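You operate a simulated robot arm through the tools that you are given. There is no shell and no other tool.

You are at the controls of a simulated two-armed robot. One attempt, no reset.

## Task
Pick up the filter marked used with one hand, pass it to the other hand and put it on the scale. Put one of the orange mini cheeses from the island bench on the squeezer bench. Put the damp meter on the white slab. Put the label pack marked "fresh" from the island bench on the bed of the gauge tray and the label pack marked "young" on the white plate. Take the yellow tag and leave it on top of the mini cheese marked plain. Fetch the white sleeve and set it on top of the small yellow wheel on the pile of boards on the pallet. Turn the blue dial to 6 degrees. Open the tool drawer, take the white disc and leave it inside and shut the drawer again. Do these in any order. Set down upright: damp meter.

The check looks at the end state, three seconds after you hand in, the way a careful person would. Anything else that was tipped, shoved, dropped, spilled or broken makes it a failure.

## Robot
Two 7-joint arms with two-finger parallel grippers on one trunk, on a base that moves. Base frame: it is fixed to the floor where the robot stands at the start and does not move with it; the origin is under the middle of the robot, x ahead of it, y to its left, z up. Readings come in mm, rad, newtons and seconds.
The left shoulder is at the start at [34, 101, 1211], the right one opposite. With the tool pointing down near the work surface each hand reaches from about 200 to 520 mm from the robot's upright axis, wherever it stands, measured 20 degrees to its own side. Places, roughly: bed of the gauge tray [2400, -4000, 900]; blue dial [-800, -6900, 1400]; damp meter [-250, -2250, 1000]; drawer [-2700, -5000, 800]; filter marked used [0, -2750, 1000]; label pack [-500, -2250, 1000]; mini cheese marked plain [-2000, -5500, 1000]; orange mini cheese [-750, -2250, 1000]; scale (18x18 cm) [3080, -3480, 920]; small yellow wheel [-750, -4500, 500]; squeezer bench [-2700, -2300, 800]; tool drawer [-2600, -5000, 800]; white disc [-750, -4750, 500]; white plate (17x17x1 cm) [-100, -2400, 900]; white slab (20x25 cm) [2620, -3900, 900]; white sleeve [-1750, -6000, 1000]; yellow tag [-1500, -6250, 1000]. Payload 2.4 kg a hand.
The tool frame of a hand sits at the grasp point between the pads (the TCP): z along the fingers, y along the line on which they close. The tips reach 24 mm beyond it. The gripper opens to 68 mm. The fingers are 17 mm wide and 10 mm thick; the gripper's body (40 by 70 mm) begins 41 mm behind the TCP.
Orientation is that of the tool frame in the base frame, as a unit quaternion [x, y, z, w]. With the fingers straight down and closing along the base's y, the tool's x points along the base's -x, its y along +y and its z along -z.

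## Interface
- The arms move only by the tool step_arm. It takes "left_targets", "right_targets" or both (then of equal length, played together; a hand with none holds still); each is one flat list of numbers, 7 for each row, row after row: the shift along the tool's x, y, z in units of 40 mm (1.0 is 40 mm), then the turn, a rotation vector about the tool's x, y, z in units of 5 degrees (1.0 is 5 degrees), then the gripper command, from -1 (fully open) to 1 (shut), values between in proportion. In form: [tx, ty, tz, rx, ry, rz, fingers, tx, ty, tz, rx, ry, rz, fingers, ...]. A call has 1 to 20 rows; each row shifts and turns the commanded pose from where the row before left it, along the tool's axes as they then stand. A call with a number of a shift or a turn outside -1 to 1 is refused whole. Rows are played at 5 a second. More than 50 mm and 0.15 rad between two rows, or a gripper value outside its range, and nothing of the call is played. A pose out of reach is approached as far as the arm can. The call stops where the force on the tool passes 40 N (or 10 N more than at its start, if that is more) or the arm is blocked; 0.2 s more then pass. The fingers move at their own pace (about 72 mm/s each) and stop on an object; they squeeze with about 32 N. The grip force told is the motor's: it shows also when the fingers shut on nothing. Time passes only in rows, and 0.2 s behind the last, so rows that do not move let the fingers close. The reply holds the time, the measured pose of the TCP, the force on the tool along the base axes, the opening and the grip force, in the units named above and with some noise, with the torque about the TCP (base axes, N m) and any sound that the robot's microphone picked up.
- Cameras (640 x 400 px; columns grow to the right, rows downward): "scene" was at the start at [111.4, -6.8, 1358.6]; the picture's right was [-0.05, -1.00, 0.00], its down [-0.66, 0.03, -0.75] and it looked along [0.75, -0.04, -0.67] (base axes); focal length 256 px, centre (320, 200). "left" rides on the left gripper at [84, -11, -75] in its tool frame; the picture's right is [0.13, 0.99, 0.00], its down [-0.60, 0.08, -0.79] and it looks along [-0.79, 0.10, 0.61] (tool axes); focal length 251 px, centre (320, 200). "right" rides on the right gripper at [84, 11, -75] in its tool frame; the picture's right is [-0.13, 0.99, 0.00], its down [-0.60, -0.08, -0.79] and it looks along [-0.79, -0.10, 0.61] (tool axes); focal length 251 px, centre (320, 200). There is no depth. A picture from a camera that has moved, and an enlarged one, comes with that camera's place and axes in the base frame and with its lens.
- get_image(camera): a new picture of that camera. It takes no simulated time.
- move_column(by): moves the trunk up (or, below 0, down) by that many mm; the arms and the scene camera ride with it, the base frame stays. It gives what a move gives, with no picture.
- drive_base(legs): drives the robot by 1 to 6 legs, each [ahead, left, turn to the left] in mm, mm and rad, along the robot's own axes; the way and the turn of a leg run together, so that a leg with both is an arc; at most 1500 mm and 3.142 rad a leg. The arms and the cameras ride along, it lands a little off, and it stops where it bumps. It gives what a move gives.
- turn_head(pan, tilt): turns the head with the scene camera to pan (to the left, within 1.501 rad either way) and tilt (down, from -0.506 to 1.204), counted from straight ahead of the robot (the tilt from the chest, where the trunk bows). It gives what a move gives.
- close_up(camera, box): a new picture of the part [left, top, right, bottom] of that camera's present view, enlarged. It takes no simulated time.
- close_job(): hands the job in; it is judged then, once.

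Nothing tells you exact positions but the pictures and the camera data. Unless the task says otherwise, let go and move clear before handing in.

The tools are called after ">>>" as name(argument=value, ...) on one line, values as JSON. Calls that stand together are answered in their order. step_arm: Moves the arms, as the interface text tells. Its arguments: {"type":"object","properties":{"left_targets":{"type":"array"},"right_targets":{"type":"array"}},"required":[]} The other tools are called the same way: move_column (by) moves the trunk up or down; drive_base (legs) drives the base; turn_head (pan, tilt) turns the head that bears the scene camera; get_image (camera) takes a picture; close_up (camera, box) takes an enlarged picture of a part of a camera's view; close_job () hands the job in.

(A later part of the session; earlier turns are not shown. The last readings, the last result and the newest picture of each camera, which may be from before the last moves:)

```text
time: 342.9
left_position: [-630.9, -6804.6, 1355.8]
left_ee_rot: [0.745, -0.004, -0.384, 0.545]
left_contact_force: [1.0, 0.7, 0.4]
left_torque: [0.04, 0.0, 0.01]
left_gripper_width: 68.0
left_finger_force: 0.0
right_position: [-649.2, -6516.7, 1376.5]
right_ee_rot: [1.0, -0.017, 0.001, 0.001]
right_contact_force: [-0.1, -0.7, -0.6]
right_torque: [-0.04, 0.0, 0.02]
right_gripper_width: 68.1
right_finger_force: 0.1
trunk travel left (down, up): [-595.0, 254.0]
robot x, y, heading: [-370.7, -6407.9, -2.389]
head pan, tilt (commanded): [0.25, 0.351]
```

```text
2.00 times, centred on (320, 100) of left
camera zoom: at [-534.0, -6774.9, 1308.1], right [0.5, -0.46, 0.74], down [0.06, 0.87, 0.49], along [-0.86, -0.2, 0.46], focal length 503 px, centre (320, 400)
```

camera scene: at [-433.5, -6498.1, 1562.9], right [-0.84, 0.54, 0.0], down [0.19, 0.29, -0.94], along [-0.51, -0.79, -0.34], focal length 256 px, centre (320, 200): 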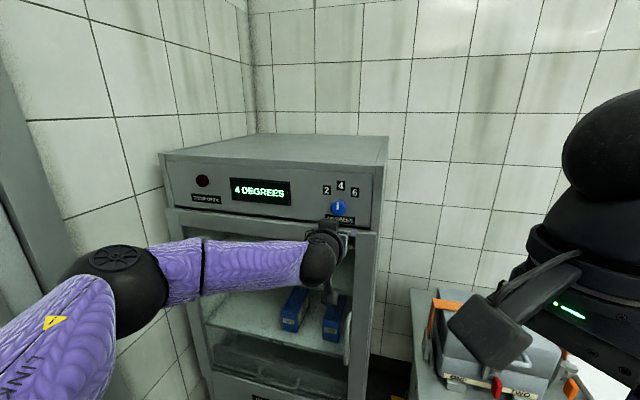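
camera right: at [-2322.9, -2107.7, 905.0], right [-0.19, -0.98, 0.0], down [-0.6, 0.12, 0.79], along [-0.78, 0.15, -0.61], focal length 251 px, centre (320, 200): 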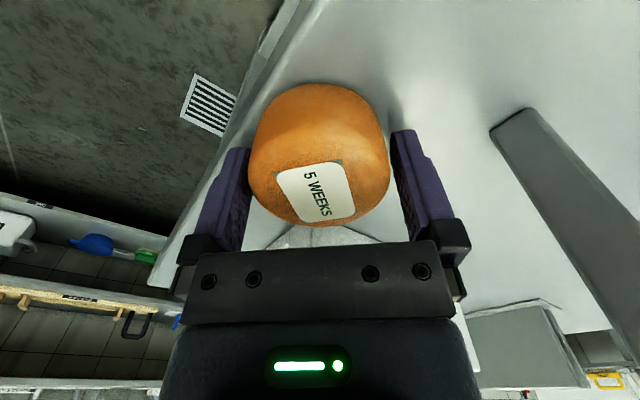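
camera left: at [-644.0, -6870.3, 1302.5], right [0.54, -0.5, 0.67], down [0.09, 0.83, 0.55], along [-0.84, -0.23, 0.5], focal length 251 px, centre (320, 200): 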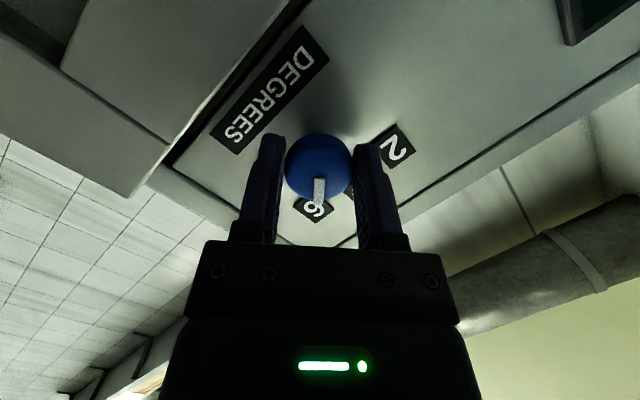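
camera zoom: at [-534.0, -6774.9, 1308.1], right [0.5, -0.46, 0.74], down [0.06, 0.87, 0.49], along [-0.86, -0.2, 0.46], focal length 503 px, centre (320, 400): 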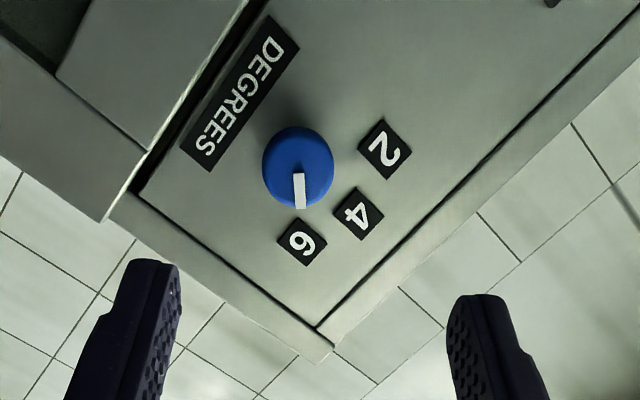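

By both camera views the pointer sits at about 45°, right on the 6 mark. Backing the base away and returning the left hand to its downward pose.

>>> drive_base(legs=[[-300, 0, 0]])

>>> step_arm(left_targets=[0, 0, 0, 0.236, 0.03, -0.97, -1, 0, 0, 0, 0.236, 0.03, -0.97, -1, 0, 0, 0, 0.236, 0.03, -0.97, -1, 0, 0, 0, 0.236, 0.03, -0.97, -1, 0, 0, 0, 0.236, 0.03, -0.97, -1, 0, 0, 0, 0.236, 0.03, -0.97, -1, 0, 0, 0, 0.236, 0.03, -0.97, -1, 0, 0, 0, 0.236, 0.03, -0.97, -1, 0, 0, 0, 0.236, 0.03, -0.97, -1, 0, 0, 0, 0.236, 0.03, -0.97, -1, 0, 0, 0, 0.236, 0.03, -0.97, -1])

>>> step_arm(left_targets=[0, 0, 0, 0, 0, -1, -1, 0, 0, 0, 0, 0, -1, -1, 0, 0, 0, 0, 0, -1, -1, 0, 0, 0, 0, 0, -1, -1, 0, 0, 0, 0, 0, -1, -1, 0, 0, 0, 0, 0, -1, -1, 0, 0, 0, 0, 0, -1, -1, 0, 0, 0, 0, 0, -1, -1, 0, 0, 0, 0, 0, -1, -1, 0, 0, 0, 0, 0, -1, -1, 0, 0, 0, 0, 0, -1, -1, 0, 0, 0, 0, 0, -1, -1, 0, 0, 0, 0, 0, -1, -1, 0, 0, 0, 0, 0, -1, -1, 0, 0, 0, 0, 0, -1, -1, 0, 0, 0, 0, 0, -1, -1, 0, 0, 0, 0, 0, -1, -1, 0, 0, 0, 0, 0, -1, -1])

>>> get_image(camera="scene")

```text
time: 344.9
left_position: [-416.2, -6604.0, 1355.2]
left_ee_rot: [0.745, -0.004, -0.384, 0.546]
left_contact_force: [-0.5, -0.6, 1.1]
left_torque: [0.0, 0.01, 0.01]
left_gripper_width: 68.1
left_finger_force: 0.0
right_position: [-433.6, -6316.1, 1377.5]
right_ee_rot: [1.0, -0.015, 0.0, 0.001]
right_contact_force: [-0.2, 0.2, 0.3]
right_torque: [0.0, 0.0, 0.01]
right_gripper_width: 68.2
right_finger_force: 0.0
trunk travel left (down, up): [-595.0, 254.0]
robot x, y, heading: [-154.1, -6211.0, -2.391]
head pan, tilt (commanded): [0.25, 0.351]
```

```text
time: 347.3
left_position: [-418.1, -6604.7, 1356.1]
left_ee_rot: [0.727, 0.297, -0.574, 0.231]
left_contact_force: [0.0, -0.4, 0.2]
left_torque: [0.0, -0.02, -0.04]
left_gripper_width: 68.0
left_finger_force: 0.1
right_position: [-434.0, -6318.0, 1376.4]
right_ee_rot: [1.0, -0.016, 0.001, 0.001]
right_contact_force: [-0.3, 0.3, -0.8]
right_torque: [0.01, 0.01, 0.0]
right_gripper_width: 68.1
right_finger_force: 0.1
trunk travel left (down, up): [-595.0, 254.0]
robot x, y, heading: [-156.7, -6208.4, -2.396]
head pan, tilt (commanded): [0.25, 0.351]
```

```text
time: 351.1
left_position: [-416.1, -6605.4, 1354.9]
left_ee_rot: [0.303, 0.725, -0.569, -0.242]
left_contact_force: [0.6, -0.3, -0.3]
left_torque: [0.0, -0.04, 0.0]
left_gripper_width: 67.8
left_finger_force: 0.1
right_position: [-434.1, -6317.2, 1378.2]
right_ee_rot: [1.0, -0.016, 0.001, 0.002]
right_contact_force: [-0.3, 0.2, -0.6]
right_torque: [0.02, 0.0, -0.01]
right_gripper_width: 68.2
right_finger_force: 0.1
trunk travel left (down, up): [-595.0, 254.0]
robot x, y, heading: [-156.4, -6213.3, -2.394]
head pan, tilt (commanded): [0.25, 0.351]
```

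```text
taken
camera scene: at [-218.1, -6298.9, 1562.9], right [-0.84, 0.54, 0.0], down [0.19, 0.29, -0.94], along [-0.51, -0.79, -0.34], focal length 256 px, centre (320, 200)
```

scene: 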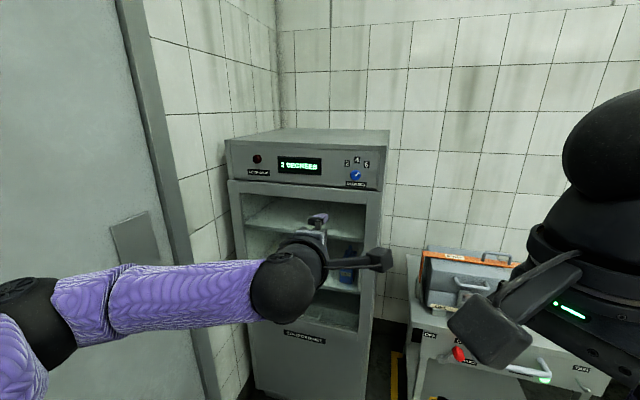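

>>> close_up(camera="scene", box=[240, 135, 400, 200])

>>> step_arm(left_targets=[0, 0.2, 0, -1, 0, 0, -1, 0, 0.2, 0, -1, 0, 0, -1, 0, 0.2, 0, -1, 0, 0, -1, 0, 0.2, 0, -1, 0, 0, -1, 0, 0.2, 0, -1, 0, 0, -1, 0, 0.2, 0, -1, 0, 0, -1, 0, 0.2, 0, -1, 0, 0, -1, 0, 0.2, 0, -1, 0, 0, -1, 0, 0.2, 0, -1, 0, 0, -1, 0, 0.2, 0, -1, 0, 0, -1, 0, 0.2, 0, -1, 0, 0, -1, 0, 0.2, 0, -1, 0, 0, -1, 0, 0.2, 0, -1, 0, 0, -1, 0, 0.2, 0, -1, 0, 0, -1, 0, 0, 0, -1, 0, 0, -1, 0, 0, 0, -0.3, 0, 0, -1])

```text
4.00 times, centred on (320, 168) of scene
camera zoom: at [-218.1, -6298.9, 1562.9], right [-0.84, 0.54, 0.0], down [0.19, 0.29, -0.94], along [-0.51, -0.79, -0.34], focal length 1026 px, centre (320, 330)
```

zoom: 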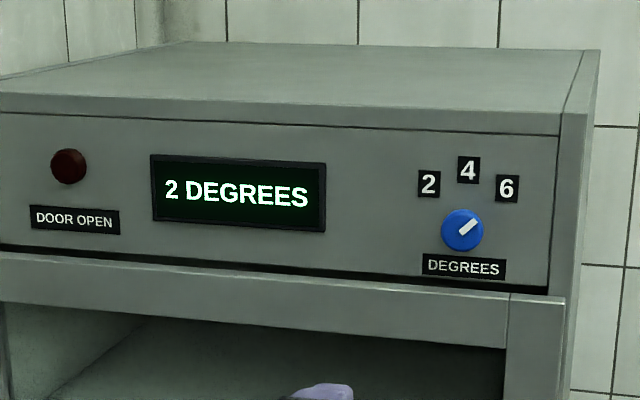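

```text
time: 354.5
left_position: [-362.4, -6551.7, 1281.3]
left_ee_rot: [0.389, 0.921, 0.002, -0.001]
left_contact_force: [-0.7, 0.0, -0.3]
left_torque: [0.0, 0.01, -0.01]
left_gripper_width: 67.9
left_finger_force: 0.1
right_position: [-433.5, -6318.0, 1375.7]
right_ee_rot: [1.0, -0.016, 0.001, 0.001]
right_contact_force: [0.5, 0.4, -0.1]
right_torque: [-0.01, 0.03, 0.0]
right_gripper_width: 67.9
right_finger_force: 0.1
trunk travel left (down, up): [-595.0, 254.0]
robot x, y, heading: [-157.5, -6205.1, -2.393]
head pan, tilt (commanded): [0.25, 0.351]
```

The display now reads 2, so it is drifting downward although the pointer is at 6. I'll watch how it develops before going on.

>>> step_arm(left_targets=[0, 0, 0, 0, 0, 0, -1, 0, 0, 0, 0, 0, 0, -1, 0, 0, 0, 0, 0, 0, -1, 0, 0, 0, 0, 0, 0, -1, 0, 0, 0, 0, 0, 0, -1, 0, 0, 0, 0, 0, 0, -1, 0, 0, 0, 0, 0, 0, -1, 0, 0, 0, 0, 0, 0, -1, 0, 0, 0, 0, 0, 0, -1, 0, 0, 0, 0, 0, 0, -1, 0, 0, 0, 0, 0, 0, -1, 0, 0, 0, 0, 0, 0, -1, 0, 0, 0, 0, 0, 0, -1, 0, 0, 0, 0, 0, 0, -1, 0, 0, 0, 0, 0, 0, -1, 0, 0, 0, 0, 0, 0, -1, 0, 0, 0, 0, 0, 0, -1, 0, 0, 0, 0, 0, 0, -1, 0, 0, 0, 0, 0, 0, -1, 0, 0, 0, 0, 0, 0, -1])

>>> close_up(camera="scene", box=[240, 135, 400, 200])

```text
time: 358.7
left_position: [-363.0, -6552.8, 1281.8]
left_ee_rot: [0.389, 0.921, 0.002, -0.002]
left_contact_force: [-0.2, -0.2, -0.3]
left_torque: [0.0, 0.0, -0.02]
left_gripper_width: 68.1
left_finger_force: 0.0
right_position: [-434.6, -6317.9, 1376.2]
right_ee_rot: [1.0, -0.016, 0.001, 0.001]
right_contact_force: [-0.6, -0.1, -0.1]
right_torque: [0.04, -0.02, -0.01]
right_gripper_width: 67.9
right_finger_force: 0.0
trunk travel left (down, up): [-595.0, 254.0]
robot x, y, heading: [-152.9, -6206.3, -2.392]
head pan, tilt (commanded): [0.25, 0.351]
```

```text
4.00 times, centred on (320, 168) of scene
camera zoom: at [-218.2, -6298.9, 1562.9], right [-0.84, 0.54, 0.0], down [0.19, 0.29, -0.94], along [-0.51, -0.79, -0.34], focal length 1026 px, centre (320, 330)
```

zoom: 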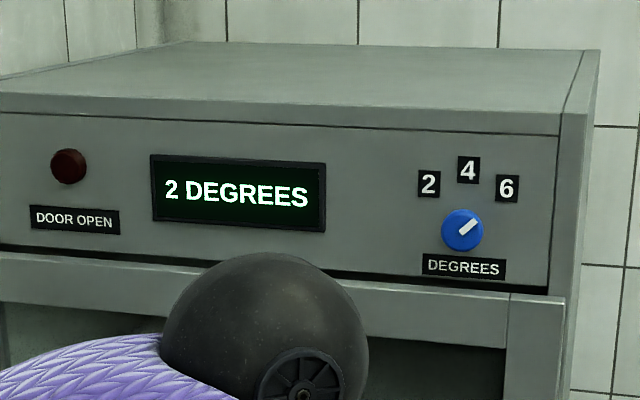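

The display has settled at 2 while the pointer is at 6. I'll wait some more seconds to be sure about its trend.

>>> step_arm(left_targets=[0, 0, 0, 0, 0, 0, -1, 0, 0, 0, 0, 0, 0, -1, 0, 0, 0, 0, 0, 0, -1, 0, 0, 0, 0, 0, 0, -1, 0, 0, 0, 0, 0, 0, -1, 0, 0, 0, 0, 0, 0, -1, 0, 0, 0, 0, 0, 0, -1, 0, 0, 0, 0, 0, 0, -1, 0, 0, 0, 0, 0, 0, -1, 0, 0, 0, 0, 0, 0, -1, 0, 0, 0, 0, 0, 0, -1, 0, 0, 0, 0, 0, 0, -1, 0, 0, 0, 0, 0, 0, -1, 0, 0, 0, 0, 0, 0, -1, 0, 0, 0, 0, 0, 0, -1, 0, 0, 0, 0, 0, 0, -1, 0, 0, 0, 0, 0, 0, -1, 0, 0, 0, 0, 0, 0, -1, 0, 0, 0, 0, 0, 0, -1, 0, 0, 0, 0, 0, 0, -1])

>>> step_arm(left_targets=[0, 0, 0, 0, 0, 0, -1, 0, 0, 0, 0, 0, 0, -1, 0, 0, 0, 0, 0, 0, -1, 0, 0, 0, 0, 0, 0, -1, 0, 0, 0, 0, 0, 0, -1, 0, 0, 0, 0, 0, 0, -1, 0, 0, 0, 0, 0, 0, -1, 0, 0, 0, 0, 0, 0, -1, 0, 0, 0, 0, 0, 0, -1, 0, 0, 0, 0, 0, 0, -1, 0, 0, 0, 0, 0, 0, -1, 0, 0, 0, 0, 0, 0, -1, 0, 0, 0, 0, 0, 0, -1, 0, 0, 0, 0, 0, 0, -1, 0, 0, 0, 0, 0, 0, -1, 0, 0, 0, 0, 0, 0, -1, 0, 0, 0, 0, 0, 0, -1, 0, 0, 0, 0, 0, 0, -1, 0, 0, 0, 0, 0, 0, -1, 0, 0, 0, 0, 0, 0, -1])

>>> close_up(camera="scene", box=[240, 135, 400, 200])

```text
time: 362.9
left_position: [-362.7, -6552.4, 1282.7]
left_ee_rot: [0.39, 0.921, 0.001, -0.001]
left_contact_force: [0.9, -0.7, -0.5]
left_torque: [0.0, 0.0, 0.0]
left_gripper_width: 67.8
left_finger_force: 0.0
right_position: [-433.6, -6317.6, 1376.8]
right_ee_rot: [1.0, -0.016, 0.001, 0.001]
right_contact_force: [0.0, 1.0, -0.9]
right_torque: [0.03, -0.03, 0.02]
right_gripper_width: 68.0
right_finger_force: 0.2
trunk travel left (down, up): [-595.0, 254.0]
robot x, y, heading: [-155.6, -6205.6, -2.391]
head pan, tilt (commanded): [0.25, 0.351]
```

```text
time: 367.1
left_position: [-363.2, -6552.2, 1282.5]
left_ee_rot: [0.388, 0.921, 0.001, -0.002]
left_contact_force: [0.3, -0.1, -0.8]
left_torque: [0.02, 0.01, 0.02]
left_gripper_width: 68.1
left_finger_force: 0.1
right_position: [-434.3, -6316.9, 1377.1]
right_ee_rot: [1.0, -0.016, 0.0, 0.001]
right_contact_force: [0.0, 0.0, 0.0]
right_torque: [-0.03, -0.03, -0.02]
right_gripper_width: 68.1
right_finger_force: 0.1
trunk travel left (down, up): [-595.0, 254.0]
robot x, y, heading: [-154.0, -6208.9, -2.393]
head pan, tilt (commanded): [0.25, 0.351]
```

```text
4.00 times, centred on (320, 168) of scene
camera zoom: at [-218.2, -6298.9, 1562.9], right [-0.84, 0.54, 0.0], down [0.19, 0.29, -0.94], along [-0.51, -0.79, -0.34], focal length 1026 px, centre (320, 330)
```

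zoom: 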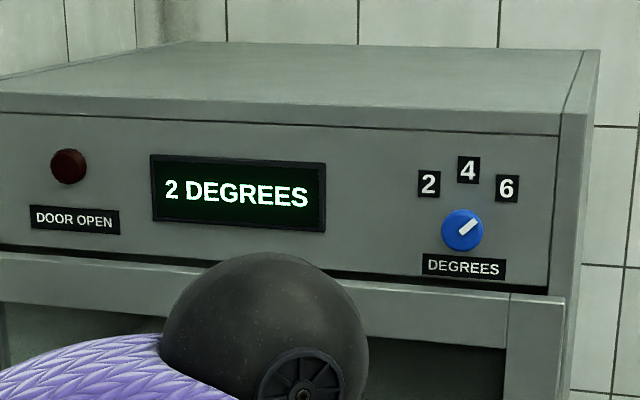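

The reading is stable at 2 with the pointer on "6", i.e. the dial seems to act in reverse. Before deciding, I'll test the other direction. Re-doing the forward-pointing pose of the left hand.

>>> step_arm(left_targets=[0, 0, 0.9, 0, 0, 0, -1, 0, 0, 0.9, 0, 0, 0, -1, 0, -0.8, 0, 0, 0, 0, -1, 0, -0.8, 0, 0, 0, 0, -1, 0, -0.0975, -0.19, 1, 0, 0, -1, 0, -0.114, -0.181, 1, 0, 0, -1, 0, -0.129, -0.17, 1, 0, 0, -1, 0, -0.143, -0.158, 1, 0, 0, -1, 0, -0.157, -0.145, 1, 0, 0, -1, 0, -0.169, -0.131, 1, 0, 0, -1, 0, -0.179, -0.116, 1, 0, 0, -1, 0, -0.189, -0.1, 1, 0, 0, -1, 0, -0.197, -0.083, 1, 0, 0, -1, 0, -0.203, -0.065, 1, 0, 0, -1, 0, -0.208, -0.047, 1, 0, 0, -1, 0, -0.212, -0.029, 1, 0, 0, -1, 0, -0.213, -0.011, 1, 0, 0, -1, 0, -0.213, 0.008, 1, 0, 0, -1, 0, -0.212, 0.027, 1, 0, 0, -1])

>>> step_arm(left_targets=[0, 0, 0.8, 0, 0, 1, -1, 0, 0, 0.8, 0, 0, 1, -1, 0, 0, 0, 0, 0, 1, -1, 0, 0, 0, 0, 0, 1, -1, 0, 0, 0, 0, 0, 1, -1, 0, 0, 0, 0, 0, 1, -1, 0, 0, 0, 0, 0, 1, -1, 0, 0, 0, 0, 0, 1, -1, 0, 0, 0, 0, 0, 1, -1, 0, 0, 0, 0, 0, 1, -1, 0, 0, 0, 0, 0, 1, -1, 0, 0, 0, 0, 0, 1, -1, 0, 0, 0, 0, 0, 1, -1, 0, 0, 0, 0, 0, 1, -1, 0, 0, 0, 0, 0, 1, -1, 0, 0, 0, 0, 0, 1, -1, 0, 0, 0, 0, 0, 1, -1, 0, 0, 0, 0, 0, 1, -1])

```text
time: 371.1
left_position: [-451.5, -6638.3, 1324.5]
left_ee_rot: [0.308, 0.731, -0.56, -0.239]
left_contact_force: [-0.2, -0.5, 0.1]
left_torque: [-0.01, -0.04, -0.01]
left_gripper_width: 68.0
left_finger_force: 0.0
right_position: [-433.2, -6316.4, 1377.3]
right_ee_rot: [1.0, -0.016, 0.001, 0.001]
right_contact_force: [0.1, -0.2, -0.8]
right_torque: [-0.02, 0.01, -0.01]
right_gripper_width: 67.6
right_finger_force: 0.0
trunk travel left (down, up): [-595.0, 254.0]
robot x, y, heading: [-157.4, -6209.4, -2.394]
head pan, tilt (commanded): [0.25, 0.351]
```

```text
time: 374.9
left_position: [-494.2, -6680.6, 1306.0]
left_ee_rot: [0.736, 0.3, -0.563, 0.229]
left_contact_force: [-0.9, 0.1, -0.1]
left_torque: [0.01, 0.0, -0.02]
left_gripper_width: 68.0
left_finger_force: 0.1
right_position: [-434.2, -6316.8, 1377.9]
right_ee_rot: [1.0, -0.016, 0.001, 0.0]
right_contact_force: [1.0, -0.2, 0.8]
right_torque: [-0.01, 0.01, 0.01]
right_gripper_width: 67.9
right_finger_force: 0.0
trunk travel left (down, up): [-595.0, 254.0]
robot x, y, heading: [-156.0, -6209.3, -2.392]
head pan, tilt (commanded): [0.25, 0.351]
```

>>> step_arm(left_targets=[0, 0, 0, -0.261, -0.031, 0.965, -1, 0, 0, 0, -0.261, -0.031, 0.965, -1, 0, 0, 0, -0.261, -0.031, 0.965, -1, 0, 0, 0, -0.261, -0.031, 0.965, -1, 0, 0, 0, -0.261, -0.031, 0.965, -1, 0, 0, 0, -0.261, -0.031, 0.965, -1, 0, 0, 0, -0.261, -0.031, 0.965, -1, 0, 0, 0, -0.261, -0.031, 0.965, -1, 0, 0, 0, -0.261, -0.031, 0.965, -1])

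>>> drive_base(legs=[[295, -2, 0]])

>>> get_image(camera="left")

```text
time: 376.9
left_position: [-496.7, -6679.2, 1306.6]
left_ee_rot: [0.761, 0.056, -0.415, 0.495]
left_contact_force: [0.5, -0.3, -0.6]
left_torque: [0.01, 0.02, 0.0]
left_gripper_width: 68.1
left_finger_force: 0.0
right_position: [-434.1, -6317.6, 1377.3]
right_ee_rot: [1.0, -0.016, 0.001, 0.001]
right_contact_force: [0.9, -0.4, 0.0]
right_torque: [-0.05, 0.0, -0.02]
right_gripper_width: 68.0
right_finger_force: 0.0
trunk travel left (down, up): [-595.0, 254.0]
robot x, y, heading: [-153.9, -6212.0, -2.393]
head pan, tilt (commanded): [0.25, 0.351]
```

```text
time: 379.0
left_position: [-716.8, -6882.9, 1307.0]
left_ee_rot: [0.761, 0.059, -0.415, 0.496]
left_contact_force: [-0.8, 0.7, 0.0]
left_torque: [0.02, 0.02, -0.02]
left_gripper_width: 67.9
left_finger_force: 0.0
right_position: [-654.5, -6520.4, 1376.7]
right_ee_rot: [1.0, -0.016, 0.001, 0.0]
right_contact_force: [1.4, -0.3, 0.3]
right_torque: [0.02, -0.02, 0.02]
right_gripper_width: 68.0
right_finger_force: 0.1
trunk travel left (down, up): [-595.0, 254.0]
robot x, y, heading: [-377.7, -6409.9, -2.391]
head pan, tilt (commanded): [0.25, 0.351]
```

```text
taken
camera left: at [-623.9, -6845.3, 1254.4], right [0.58, -0.54, 0.61], down [0.1, 0.79, 0.6], along [-0.81, -0.29, 0.51], focal length 251 px, centre (320, 200)
```

left: 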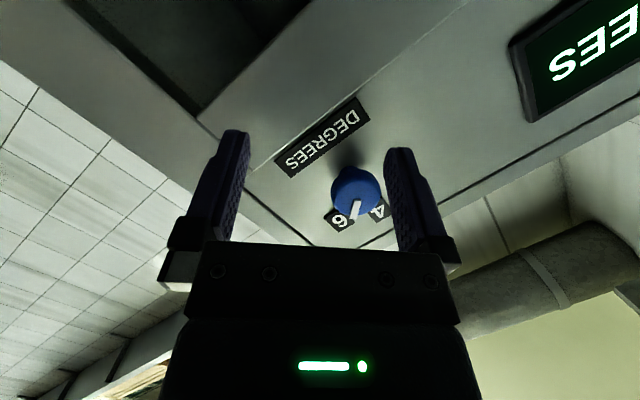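

>>> step_arm(left_targets=[-0.42, 0.383, -0.1, 0, 0, 0, -1, -0.42, 0.383, -0.1, 0, 0, 0, -1])

>>> get_image(camera="left")

```text
time: 379.6
left_position: [-718.5, -6880.8, 1353.7]
left_ee_rot: [0.761, 0.059, -0.415, 0.496]
left_contact_force: [0.3, -0.9, 0.0]
left_torque: [0.0, 0.0, 0.01]
left_gripper_width: 68.0
left_finger_force: 0.0
right_position: [-653.7, -6519.2, 1376.2]
right_ee_rot: [1.0, -0.016, 0.001, 0.001]
right_contact_force: [-1.0, -0.5, -0.4]
right_torque: [0.0, -0.01, -0.02]
right_gripper_width: 68.1
right_finger_force: 0.1
trunk travel left (down, up): [-595.0, 254.0]
robot x, y, heading: [-375.0, -6410.1, -2.4]
head pan, tilt (commanded): [0.25, 0.351]
```

```text
taken
camera left: at [-626.2, -6843.2, 1301.2], right [0.58, -0.54, 0.61], down [0.1, 0.79, 0.6], along [-0.81, -0.29, 0.51], focal length 251 px, centre (320, 200)
```

left: 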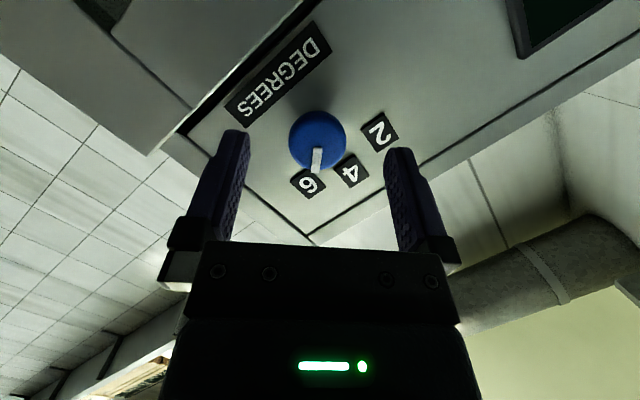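

>>> step_arm(left_targets=[-0.068, -0.008, 0.25, 0, 0, 0, -1, -0.068, -0.008, 0.25, 0, 0, 0, -1, -0.068, -0.008, 0.25, 0, 0, 0, -1, 0, 0, 0, 0, 0, 0, 1, 0, 0, 0, 0, 0, 0, 1, 0, 0, 0, 0, 0, 0, 1, 0, 0, 0, 0, 0, 0, 1])

>>> get_image(camera="left")

```text
time: 381.2
left_position: [-740.6, -6902.6, 1352.6]
left_ee_rot: [0.76, 0.059, -0.415, 0.496]
left_contact_force: [-2.4, -3.4, 7.4]
left_torque: [-0.16, 0.14, 0.1]
left_gripper_width: 33.3
left_finger_force: 45.0
right_position: [-654.0, -6519.2, 1376.8]
right_ee_rot: [1.0, -0.016, 0.0, 0.001]
right_contact_force: [-0.3, 0.5, -0.4]
right_torque: [0.0, -0.02, -0.01]
right_gripper_width: 68.0
right_finger_force: 0.1
trunk travel left (down, up): [-595.0, 254.0]
robot x, y, heading: [-378.6, -6414.4, -2.397]
head pan, tilt (commanded): [0.25, 0.351]
```

```text
taken
camera left: at [-648.2, -6864.6, 1301.1], right [0.58, -0.54, 0.61], down [0.1, 0.79, 0.6], along [-0.81, -0.29, 0.52], focal length 251 px, centre (320, 200)
```

left: 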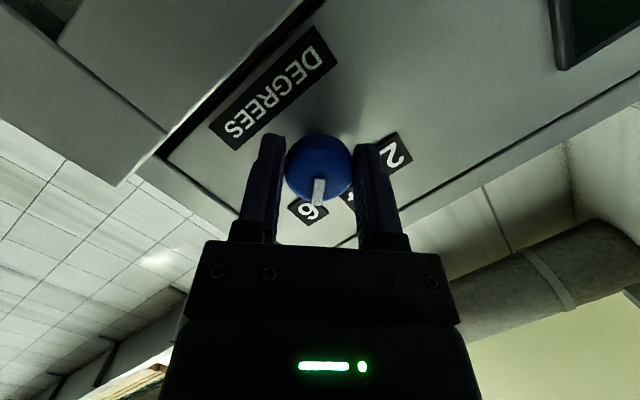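

Gripped again. Turning counterclockwise toward the other side in steps, watching forces.

>>> step_arm(left_targets=[0, 0, 0, 0.261, 0.031, -0.965, 1, 0, 0, 0, 0.261, 0.031, -0.965, 1, 0, 0, 0, 0.261, 0.031, -0.965, 1, 0, 0, 0, 0.261, 0.031, -0.965, 1, 0, 0, 0, 0.261, 0.031, -0.965, 1, 0, 0, 0, 0.261, 0.031, -0.965, 1])

>>> step_arm(left_targets=[0, 0, 0, 0.261, 0.031, -0.965, 1, 0, 0, 0, 0.261, 0.031, -0.965, 1, 0, 0, 0, 0.261, 0.031, -0.965, 1, 0, 0, 0, 0.261, 0.031, -0.965, 1, 0, 0, 0, 0.261, 0.031, -0.965, 1, 0, 0, 0, 0.261, 0.031, -0.965, 1])

>>> get_image(camera="left")

>>> close_up(camera="scene", box=[210, 150, 420, 270])

```text
time: 382.6
left_position: [-740.6, -6901.3, 1353.7]
left_ee_rot: [0.757, 0.223, -0.523, 0.323]
left_contact_force: [-6.8, -6.3, 15.3]
left_torque: [-0.08, 0.11, 0.14]
left_gripper_width: 33.2
left_finger_force: 44.6
right_position: [-653.5, -6520.3, 1377.3]
right_ee_rot: [1.0, -0.015, 0.002, 0.001]
right_contact_force: [-0.1, 0.1, 0.5]
right_torque: [0.01, 0.01, -0.01]
right_gripper_width: 67.9
right_finger_force: 0.0
trunk travel left (down, up): [-595.0, 254.0]
robot x, y, heading: [-378.8, -6407.9, -2.388]
head pan, tilt (commanded): [0.25, 0.351]
```

```text
time: 384.0
left_position: [-741.7, -6901.6, 1352.8]
left_ee_rot: [0.701, 0.371, -0.595, 0.126]
left_contact_force: [-7.7, -9.4, 21.3]
left_torque: [0.07, -0.11, 0.05]
left_gripper_width: 33.1
left_finger_force: 45.0
right_position: [-653.6, -6520.8, 1376.8]
right_ee_rot: [1.0, -0.015, 0.002, 0.0]
right_contact_force: [0.7, -0.3, 0.1]
right_torque: [0.0, 0.01, 0.01]
right_gripper_width: 68.2
right_finger_force: 0.1
trunk travel left (down, up): [-595.0, 254.0]
robot x, y, heading: [-378.1, -6413.8, -2.393]
head pan, tilt (commanded): [0.25, 0.351]
```

```text
taken
camera left: at [-691.6, -6817.0, 1298.7], right [0.67, -0.64, -0.38], down [0.63, 0.22, 0.75], along [-0.39, -0.74, 0.55], focal length 251 px, centre (320, 200)
```

left: 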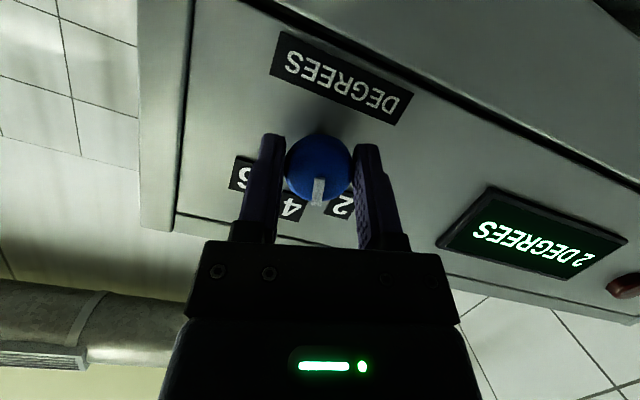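

```text
3.05 times, centred on (315, 210) of scene
camera zoom: at [-438.7, -6501.2, 1562.9], right [-0.84, 0.54, 0.0], down [0.19, 0.29, -0.94], along [-0.51, -0.79, -0.34], focal length 782 px, centre (335, 170)
```

zoom: 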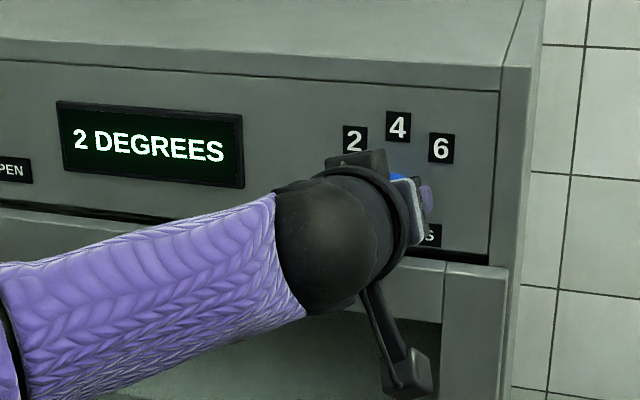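

>>> step_arm(left_targets=[-0.04, 0, 0, 0.261, 0.031, -0.965, 1, 0, 0, 0, 0.261, 0.031, -0.965, 1, 0, 0, 0, 0.261, 0.031, -0.965, 1, 0, 0, 0, 0.261, 0.031, -0.965, 1, 0, 0, 0, 0.261, 0.031, -0.965, 1, 0, 0, 0, 0.261, 0.031, -0.965, 1])

>>> step_arm(left_targets=[0, 0, 0, 0, 0, 0, 1, 0, 0, 0, 0, 0, 0, 1, 0, 0, 0, 0, 0, 0, 1, 0, 0, 0, 0, 0, 0, 1, 0, 0, 0, 0, 0, 0, 1, 0, 0, 0, 0, 0, 0, 1, 0, 0, 0, 0, 0, 0, 1, 0, 0, 0, 0, 0, 0, 1, 0, 0, 0, 0, 0, 0, 1, 0, 0, 0, 0, 0, 0, 1])

>>> get_image(camera="left")

>>> close_up(camera="scene", box=[210, 150, 420, 270])

```text
time: 385.4
left_position: [-742.5, -6901.5, 1354.7]
left_ee_rot: [-0.598, -0.494, 0.626, 0.075]
left_contact_force: [-3.9, 3.2, 1.0]
left_torque: [0.31, -0.42, -0.86]
left_gripper_width: 33.4
left_finger_force: 45.5
right_position: [-655.0, -6518.3, 1375.3]
right_ee_rot: [1.0, -0.015, 0.002, 0.001]
right_contact_force: [0.9, -0.4, -0.7]
right_torque: [0.02, -0.01, -0.02]
right_gripper_width: 68.0
right_finger_force: 0.0
trunk travel left (down, up): [-595.0, 254.0]
robot x, y, heading: [-377.6, -6408.3, -2.394]
head pan, tilt (commanded): [0.25, 0.351]
```

```text
time: 387.6
left_position: [-741.9, -6901.1, 1353.6]
left_ee_rot: [-0.598, -0.495, 0.625, 0.075]
left_contact_force: [0.1, 11.6, -17.2]
left_torque: [0.24, -0.26, -0.13]
left_gripper_width: 33.1
left_finger_force: 44.6
right_position: [-654.2, -6518.3, 1376.9]
right_ee_rot: [1.0, -0.015, 0.002, 0.001]
right_contact_force: [-0.3, 0.5, 0.5]
right_torque: [0.0, 0.03, 0.0]
right_gripper_width: 67.8
right_finger_force: 0.0
trunk travel left (down, up): [-595.0, 254.0]
robot x, y, heading: [-371.4, -6413.1, -2.393]
head pan, tilt (commanded): [0.25, 0.351]
```

```text
taken
camera left: at [-708.0, -6798.9, 1321.8], right [0.46, -0.41, -0.79], down [0.86, -0.03, 0.51], along [-0.24, -0.91, 0.33], focal length 251 px, centre (320, 200)
```

left: 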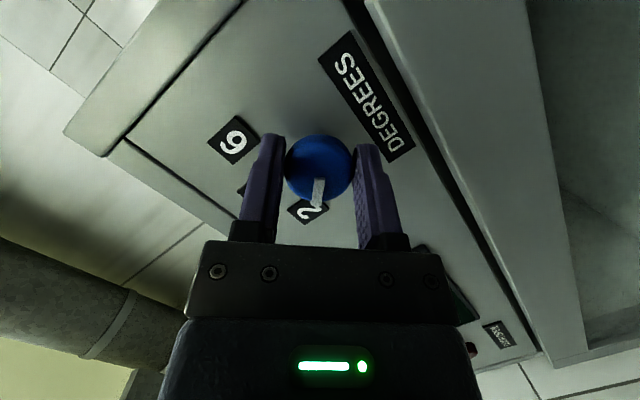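

```text
3.05 times, centred on (315, 210) of scene
camera zoom: at [-439.6, -6499.4, 1562.8], right [-0.84, 0.54, 0.0], down [0.19, 0.29, -0.94], along [-0.51, -0.79, -0.34], focal length 782 px, centre (335, 170)
```

zoom: 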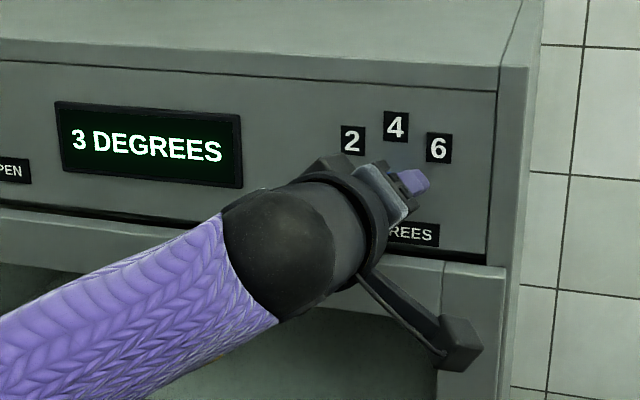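

With the pointer on "2" the display is rising, so the dial works in reverse of its painted numbers. I'll hold and see where the reading settles.

>>> step_arm(left_targets=[0, 0, 0, 0, 0, 0, 1, 0, 0, 0, 0, 0, 0, 1, 0, 0, 0, 0, 0, 0, 1, 0, 0, 0, 0, 0, 0, 1, 0, 0, 0, 0, 0, 0, 1, 0, 0, 0, 0, 0, 0, 1, 0, 0, 0, 0, 0, 0, 1, 0, 0, 0, 0, 0, 0, 1, 0, 0, 0, 0, 0, 0, 1, 0, 0, 0, 0, 0, 0, 1, 0, 0, 0, 0, 0, 0, 1, 0, 0, 0, 0, 0, 0, 1, 0, 0, 0, 0, 0, 0, 1, 0, 0, 0, 0, 0, 0, 1, 0, 0, 0, 0, 0, 0, 1, 0, 0, 0, 0, 0, 0, 1, 0, 0, 0, 0, 0, 0, 1, 0, 0, 0, 0, 0, 0, 1, 0, 0, 0, 0, 0, 0, 1, 0, 0, 0, 0, 0, 0, 1])

>>> step_arm(left_targets=[0, 0, 0, 0, 0, 0, 1, 0, 0, 0, 0, 0, 0, 1, 0, 0, 0, 0, 0, 0, 1, 0, 0, 0, 0, 0, 0, 1, 0, 0, 0, 0, 0, 0, 1, 0, 0, 0, 0, 0, 0, 1, 0, 0, 0, 0, 0, 0, 1, 0, 0, 0, 0, 0, 0, 1, 0, 0, 0, 0, 0, 0, 1, 0, 0, 0, 0, 0, 0, 1, 0, 0, 0, 0, 0, 0, 1, 0, 0, 0, 0, 0, 0, 1, 0, 0, 0, 0, 0, 0, 1, 0, 0, 0, 0, 0, 0, 1, 0, 0, 0, 0, 0, 0, 1, 0, 0, 0, 0, 0, 0, 1, 0, 0, 0, 0, 0, 0, 1, 0, 0, 0, 0, 0, 0, 1, 0, 0, 0, 0, 0, 0, 1, 0, 0, 0, 0, 0, 0, 1])

>>> step_arm(left_targets=[0, 0, 0, 0, 0, 0, 1, 0, 0, 0, 0, 0, 0, 1, 0, 0, 0, 0, 0, 0, 1, 0, 0, 0, 0, 0, 0, 1, 0, 0, 0, 0, 0, 0, 1, 0, 0, 0, 0, 0, 0, 1, 0, 0, 0, 0, 0, 0, 1, 0, 0, 0, 0, 0, 0, 1, 0, 0, 0, 0, 0, 0, 1, 0, 0, 0, 0, 0, 0, 1, 0, 0, 0, 0, 0, 0, 1, 0, 0, 0, 0, 0, 0, 1, 0, 0, 0, 0, 0, 0, 1, 0, 0, 0, 0, 0, 0, 1, 0, 0, 0, 0, 0, 0, 1, 0, 0, 0, 0, 0, 0, 1, 0, 0, 0, 0, 0, 0, 1, 0, 0, 0, 0, 0, 0, 1, 0, 0, 0, 0, 0, 0, 1, 0, 0, 0, 0, 0, 0, 1])

>>> close_up(camera="scene", box=[210, 150, 420, 270])

```text
time: 391.8
left_position: [-741.1, -6901.8, 1355.1]
left_ee_rot: [-0.598, -0.495, 0.626, 0.076]
left_contact_force: [1.7, 14.4, -25.2]
left_torque: [0.38, -0.34, -0.09]
left_gripper_width: 33.2
left_finger_force: 44.9
right_position: [-654.9, -6517.1, 1377.0]
right_ee_rot: [1.0, -0.016, 0.001, 0.001]
right_contact_force: [0.2, 0.6, 0.2]
right_torque: [-0.02, 0.01, -0.02]
right_gripper_width: 67.9
right_finger_force: 0.0
trunk travel left (down, up): [-595.0, 254.0]
robot x, y, heading: [-376.7, -6409.7, -2.391]
head pan, tilt (commanded): [0.25, 0.351]
```

```text
time: 396.0
left_position: [-741.0, -6900.7, 1354.7]
left_ee_rot: [-0.598, -0.495, 0.626, 0.075]
left_contact_force: [2.6, 14.0, -22.5]
left_torque: [0.31, -0.32, -0.14]
left_gripper_width: 33.4
left_finger_force: 44.9
right_position: [-655.0, -6517.2, 1375.9]
right_ee_rot: [1.0, -0.016, 0.002, 0.001]
right_contact_force: [-0.5, 0.4, 0.4]
right_torque: [-0.01, 0.01, -0.03]
right_gripper_width: 67.9
right_finger_force: 0.0
trunk travel left (down, up): [-595.0, 254.0]
robot x, y, heading: [-377.8, -6408.5, -2.391]
head pan, tilt (commanded): [0.25, 0.351]
```

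```text
time: 400.2
left_position: [-741.4, -6901.5, 1353.7]
left_ee_rot: [-0.598, -0.495, 0.626, 0.075]
left_contact_force: [-0.1, 10.2, -15.4]
left_torque: [0.26, -0.24, -0.08]
left_gripper_width: 33.4
left_finger_force: 45.2
right_position: [-654.4, -6519.3, 1377.4]
right_ee_rot: [1.0, -0.016, 0.002, 0.001]
right_contact_force: [-0.1, 0.3, 0.7]
right_torque: [0.04, 0.0, 0.01]
right_gripper_width: 68.0
right_finger_force: 0.1
trunk travel left (down, up): [-595.0, 254.0]
robot x, y, heading: [-371.2, -6411.3, -2.392]
head pan, tilt (commanded): [0.25, 0.351]
```

```text
3.05 times, centred on (315, 210) of scene
camera zoom: at [-439.5, -6500.0, 1562.8], right [-0.84, 0.54, 0.0], down [0.19, 0.29, -0.94], along [-0.51, -0.79, -0.34], focal length 782 px, centre (335, 170)
```

zoom: 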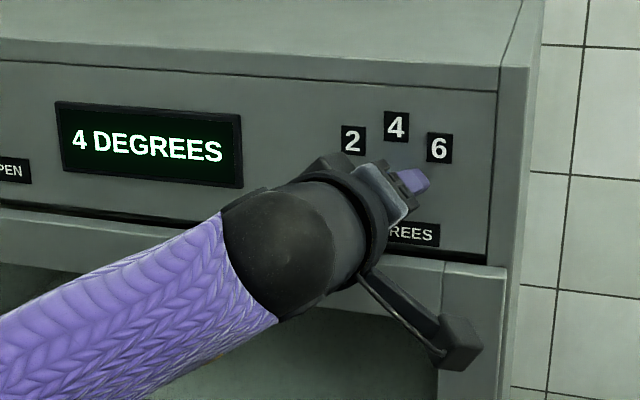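

>>> step_arm(left_targets=[0, 0, 0, 0, 0, 0, 1, 0, 0, 0, 0, 0, 0, 0, 0, 0, 0, 0, 0, 0, -0.5, 0, 0, 0, 0, 0, 0, -1, 0, 0, 0, 0, 0, 0, -1, 0.23, 0.03, -0.85, 0, 0, 0, -1, 0.23, 0.03, -0.85, 0, 0, 0, -1, 0.23, 0.03, -0.85, 0, 0, 0, -1, 0.23, 0.03, -0.85, 0, 0, 0, -1, 0, 0, 0, 0, 0, 0, -1, 0, 0, 0, 0, 0, 0, -1, 0, 0, 0, 0, 0, 0, -1, 0, 0, 0, 0, 0, 0, -1, 0, 0, 0, 0, 0, 0, -1, 0, 0, 0, 0, 0, 0, -1, 0, 0, 0, 0, 0, 0, -1, 0, 0, 0, 0, 0, 0, -1, 0, 0, 0, 0, 0, 0, -1, 0, 0, 0, 0, 0, 0, -1, 0, 0, 0, 0, 0, 0, -1])

>>> step_arm(left_targets=[0, 0, 0, 0, 0, 0, -1, 0, 0, 0, 0, 0, 0, -1, 0, 0, 0, 0, 0, 0, -1, 0, 0, 0, 0, 0, 0, -1, 0, 0, 0, 0, 0, 0, -1, 0, 0, 0, 0, 0, 0, -1, 0, 0, 0, 0, 0, 0, -1, 0, 0, 0, 0, 0, 0, -1, 0, 0, 0, 0, 0, 0, -1, 0, 0, 0, 0, 0, 0, -1, 0, 0, 0, 0, 0, 0, -1, 0, 0, 0, 0, 0, 0, -1, 0, 0, 0, 0, 0, 0, -1, 0, 0, 0, 0, 0, 0, -1, 0, 0, 0, 0, 0, 0, -1, 0, 0, 0, 0, 0, 0, -1, 0, 0, 0, 0, 0, 0, -1, 0, 0, 0, 0, 0, 0, -1, 0, 0, 0, 0, 0, 0, -1, 0, 0, 0, 0, 0, 0, -1])

>>> step_arm(left_targets=[0, 0, 0, 0, 0, 0, -1, 0, 0, 0, 0, 0, 0, -1, 0, 0, 0, 0, 0, 0, -1, 0, 0, 0, 0, 0, 0, -1, 0, 0, 0, 0, 0, 0, -1, 0, 0, 0, 0, 0, 0, -1, 0, 0, 0, 0, 0, 0, -1, 0, 0, 0, 0, 0, 0, -1, 0, 0, 0, 0, 0, 0, -1, 0, 0, 0, 0, 0, 0, -1, 0, 0, 0, 0, 0, 0, -1, 0, 0, 0, 0, 0, 0, -1, 0, 0, 0, 0, 0, 0, -1, 0, 0, 0, 0, 0, 0, -1, 0, 0, 0, 0, 0, 0, -1, 0, 0, 0, 0, 0, 0, -1, 0, 0, 0, 0, 0, 0, -1, 0, 0, 0, 0, 0, 0, -1, 0, 0, 0, 0, 0, 0, -1, 0, 0, 0, 0, 0, 0, -1])

>>> close_up(camera="scene", box=[210, 150, 420, 270])

```text
time: 404.4
left_position: [-634.9, -6807.2, 1354.9]
left_ee_rot: [-0.598, -0.494, 0.627, 0.075]
left_contact_force: [-0.1, -0.3, -0.6]
left_torque: [0.01, -0.01, -0.02]
left_gripper_width: 67.9
left_finger_force: 0.2
right_position: [-653.8, -6518.3, 1376.3]
right_ee_rot: [1.0, -0.016, 0.0, 0.0]
right_contact_force: [0.0, 0.5, -0.1]
right_torque: [0.0, 0.01, -0.02]
right_gripper_width: 67.9
right_finger_force: 0.0
trunk travel left (down, up): [-595.0, 254.0]
robot x, y, heading: [-377.6, -6410.0, -2.397]
head pan, tilt (commanded): [0.25, 0.351]
```

```text
time: 408.6
left_position: [-635.3, -6808.5, 1354.3]
left_ee_rot: [-0.597, -0.495, 0.626, 0.075]
left_contact_force: [0.8, 0.1, -0.3]
left_torque: [0.0, 0.05, -0.01]
left_gripper_width: 67.9
left_finger_force: 0.0
right_position: [-653.8, -6518.8, 1376.4]
right_ee_rot: [1.0, -0.015, 0.001, 0.001]
right_contact_force: [0.5, -0.5, 1.4]
right_torque: [-0.02, 0.0, -0.03]
right_gripper_width: 68.2
right_finger_force: 0.1
trunk travel left (down, up): [-595.0, 254.0]
robot x, y, heading: [-378.6, -6411.7, -2.394]
head pan, tilt (commanded): [0.25, 0.351]
```

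```text
time: 412.8
left_position: [-636.3, -6808.4, 1356.6]
left_ee_rot: [-0.598, -0.494, 0.627, 0.075]
left_contact_force: [-0.7, 0.5, 0.3]
left_torque: [-0.02, 0.01, 0.0]
left_gripper_width: 68.2
left_finger_force: 0.0
right_position: [-652.5, -6519.7, 1375.1]
right_ee_rot: [1.0, -0.016, 0.001, 0.001]
right_contact_force: [0.8, 0.0, 0.7]
right_torque: [-0.02, -0.04, 0.01]
right_gripper_width: 67.9
right_finger_force: 0.2
trunk travel left (down, up): [-595.0, 254.0]
robot x, y, heading: [-379.6, -6410.0, -2.393]
head pan, tilt (commanded): [0.25, 0.351]
```

```text
3.05 times, centred on (315, 210) of scene
camera zoom: at [-438.2, -6500.9, 1562.9], right [-0.84, 0.54, 0.0], down [0.19, 0.29, -0.94], along [-0.51, -0.79, -0.34], focal length 782 px, centre (335, 170)
```

zoom: 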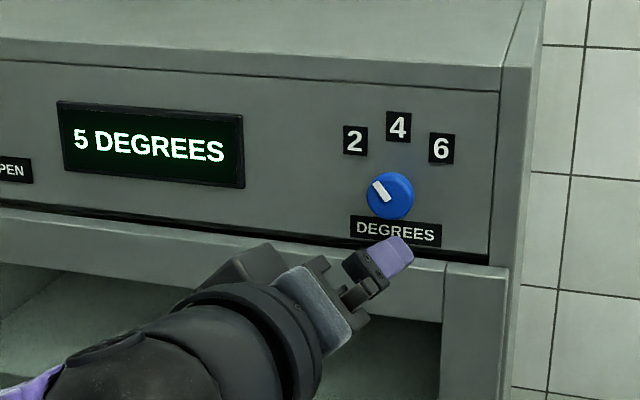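

The reading is climbing to 6 with the pointer at "2". To judge which convention is right, I'll look at how the other labelled dials and displays on the nearby panels behave. Backing off and restoring the arm first.

>>> drive_base(legs=[[-420, 0, 0], [0, -650, 0], [0, 0, 1.3]])

>>> step_arm(left_targets=[0, 0, 0, 0, 0, -1, -1, 0, 0, 0, 0, 0, -1, -1, 0, 0, 0, 0, 0, -1, -1, 0, 0, 0, 0, 0, -1, -1, 0, 0, 0, 0, 0, -1, -1, 0, 0, 0, 0, 0, -1, -1, 0, 0, 0, 0, 0, -1, -1, 0, 0, 0, 0, 0, -1, -1, 0, 0, 0, 0, 0, -1, -1])

>>> turn_head(pan=0.75, tilt=0.1)

>>> get_image(camera="scene")

```text
time: 421.8
left_position: [-202.7, -5996.0, 1354.1]
left_ee_rot: [0.173, 0.756, -0.543, 0.322]
left_contact_force: [0.2, 0.2, -0.3]
left_torque: [-0.02, 0.0, 0.01]
left_gripper_width: 67.8
left_finger_force: 0.1
right_position: [-484.6, -5940.3, 1377.2]
right_ee_rot: [0.802, 0.597, 0.002, 0.0]
right_contact_force: [-0.4, 0.1, -0.1]
right_torque: [-0.02, -0.02, -0.02]
right_gripper_width: 67.9
right_finger_force: 0.1
trunk travel left (down, up): [-595.0, 254.0]
robot x, y, heading: [-521.1, -5644.2, -1.082]
head pan, tilt (commanded): [0.25, 0.351]
```

```text
time: 423.8
left_position: [-202.6, -5996.1, 1353.8]
left_ee_rot: [-0.13, 0.765, -0.624, 0.089]
left_contact_force: [0.1, -0.1, -0.2]
left_torque: [0.0, 0.02, 0.04]
left_gripper_width: 68.0
left_finger_force: 0.1
right_position: [-487.1, -5940.2, 1376.7]
right_ee_rot: [0.802, 0.597, 0.002, 0.0]
right_contact_force: [0.1, 1.3, -0.3]
right_torque: [0.03, -0.01, -0.04]
right_gripper_width: 67.9
right_finger_force: 0.1
trunk travel left (down, up): [-595.0, 254.0]
robot x, y, heading: [-523.7, -5641.6, -1.083]
head pan, tilt (commanded): [0.25, 0.351]
```

```text
time: 424.8
left_position: [-202.5, -5996.7, 1353.1]
left_ee_rot: [-0.13, 0.765, -0.624, 0.09]
left_contact_force: [0.4, 0.3, 0.3]
left_torque: [-0.01, 0.0, 0.03]
left_gripper_width: 68.2
left_finger_force: 0.2
right_position: [-486.6, -5941.4, 1376.2]
right_ee_rot: [0.802, 0.597, 0.002, 0.0]
right_contact_force: [-0.1, -1.0, 0.1]
right_torque: [-0.01, 0.01, 0.0]
right_gripper_width: 68.0
right_finger_force: 0.1
trunk travel left (down, up): [-595.0, 254.0]
robot x, y, heading: [-517.6, -5639.3, -1.081]
head pan, tilt (commanded): [0.75, 0.099]
```

```text
taken
camera scene: at [-427.6, -5689.7, 1586.2], right [-0.33, -0.95, 0.0], down [-0.09, 0.03, -0.99], along [0.94, -0.32, -0.1], focal length 256 px, centre (320, 200)
```

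scene: 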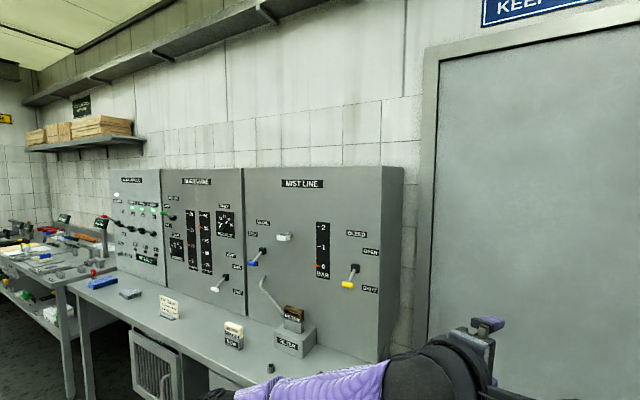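

>>> close_up(camera="scene", box=[100, 160, 260, 300])

>>> close_up(camera="scene", box=[230, 160, 400, 310])

```text
2.86 times, centred on (180, 230) of scene
camera zoom: at [-427.6, -5689.7, 1586.2], right [-0.33, -0.95, 0.0], down [-0.09, 0.03, -0.99], along [0.94, -0.32, -0.1], focal length 733 px, centre (720, 114)
```

zoom: 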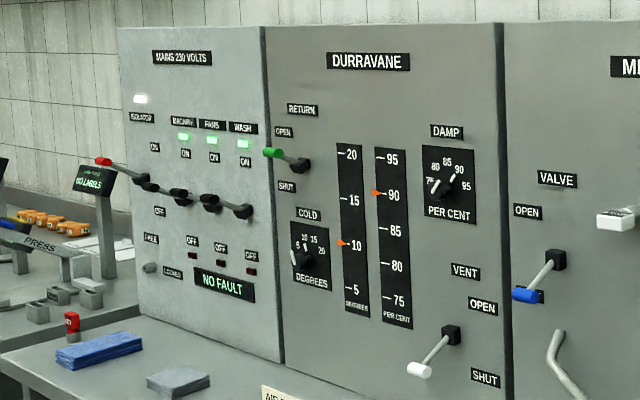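

```text
2.67 times, centred on (315, 235) of scene
camera zoom: at [-427.6, -5689.7, 1586.2], right [-0.33, -0.95, 0.0], down [-0.09, 0.03, -0.99], along [0.94, -0.32, -0.1], focal length 684 px, centre (333, 107)
```

zoom: 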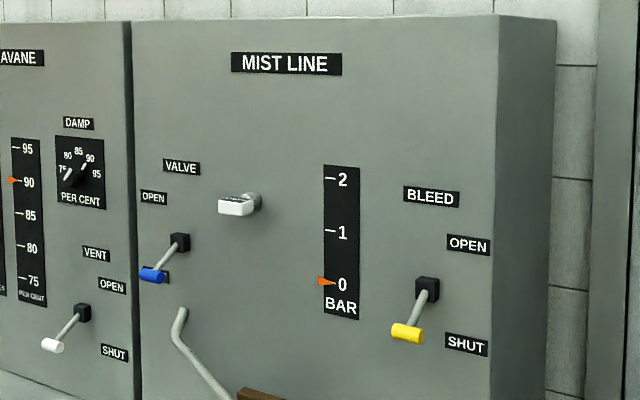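

Very useful: the DURRAVANE panel has two numbered dials with gauges showing the actual values (about 10 degrees, 90 per cent). I'll zoom in on their pointers to see which convention holds here.

>>> close_up(camera="scene", box=[198, 188, 243, 242])

>>> close_up(camera="scene", box=[160, 205, 220, 275])

```text
7.41 times, centred on (220, 215) of scene
camera zoom: at [-427.6, -5689.7, 1586.2], right [-0.33, -0.95, 0.0], down [-0.09, 0.03, -0.99], along [0.94, -0.32, -0.1], focal length 1900 px, centre (1057, 89)
```

zoom: 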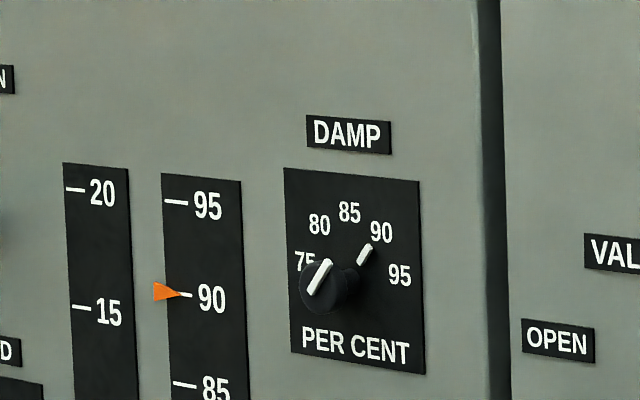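

```text
5.71 times, centred on (190, 240) of scene
camera zoom: at [-427.6, -5689.7, 1586.2], right [-0.33, -0.95, 0.0], down [-0.09, 0.03, -0.99], along [0.94, -0.32, -0.1], focal length 1465 px, centre (1063, -29)
```

zoom: 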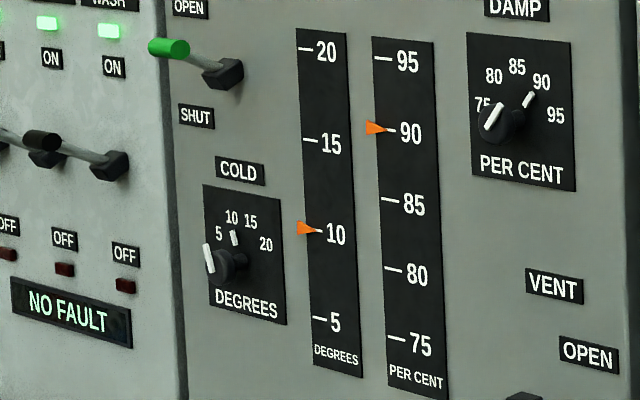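

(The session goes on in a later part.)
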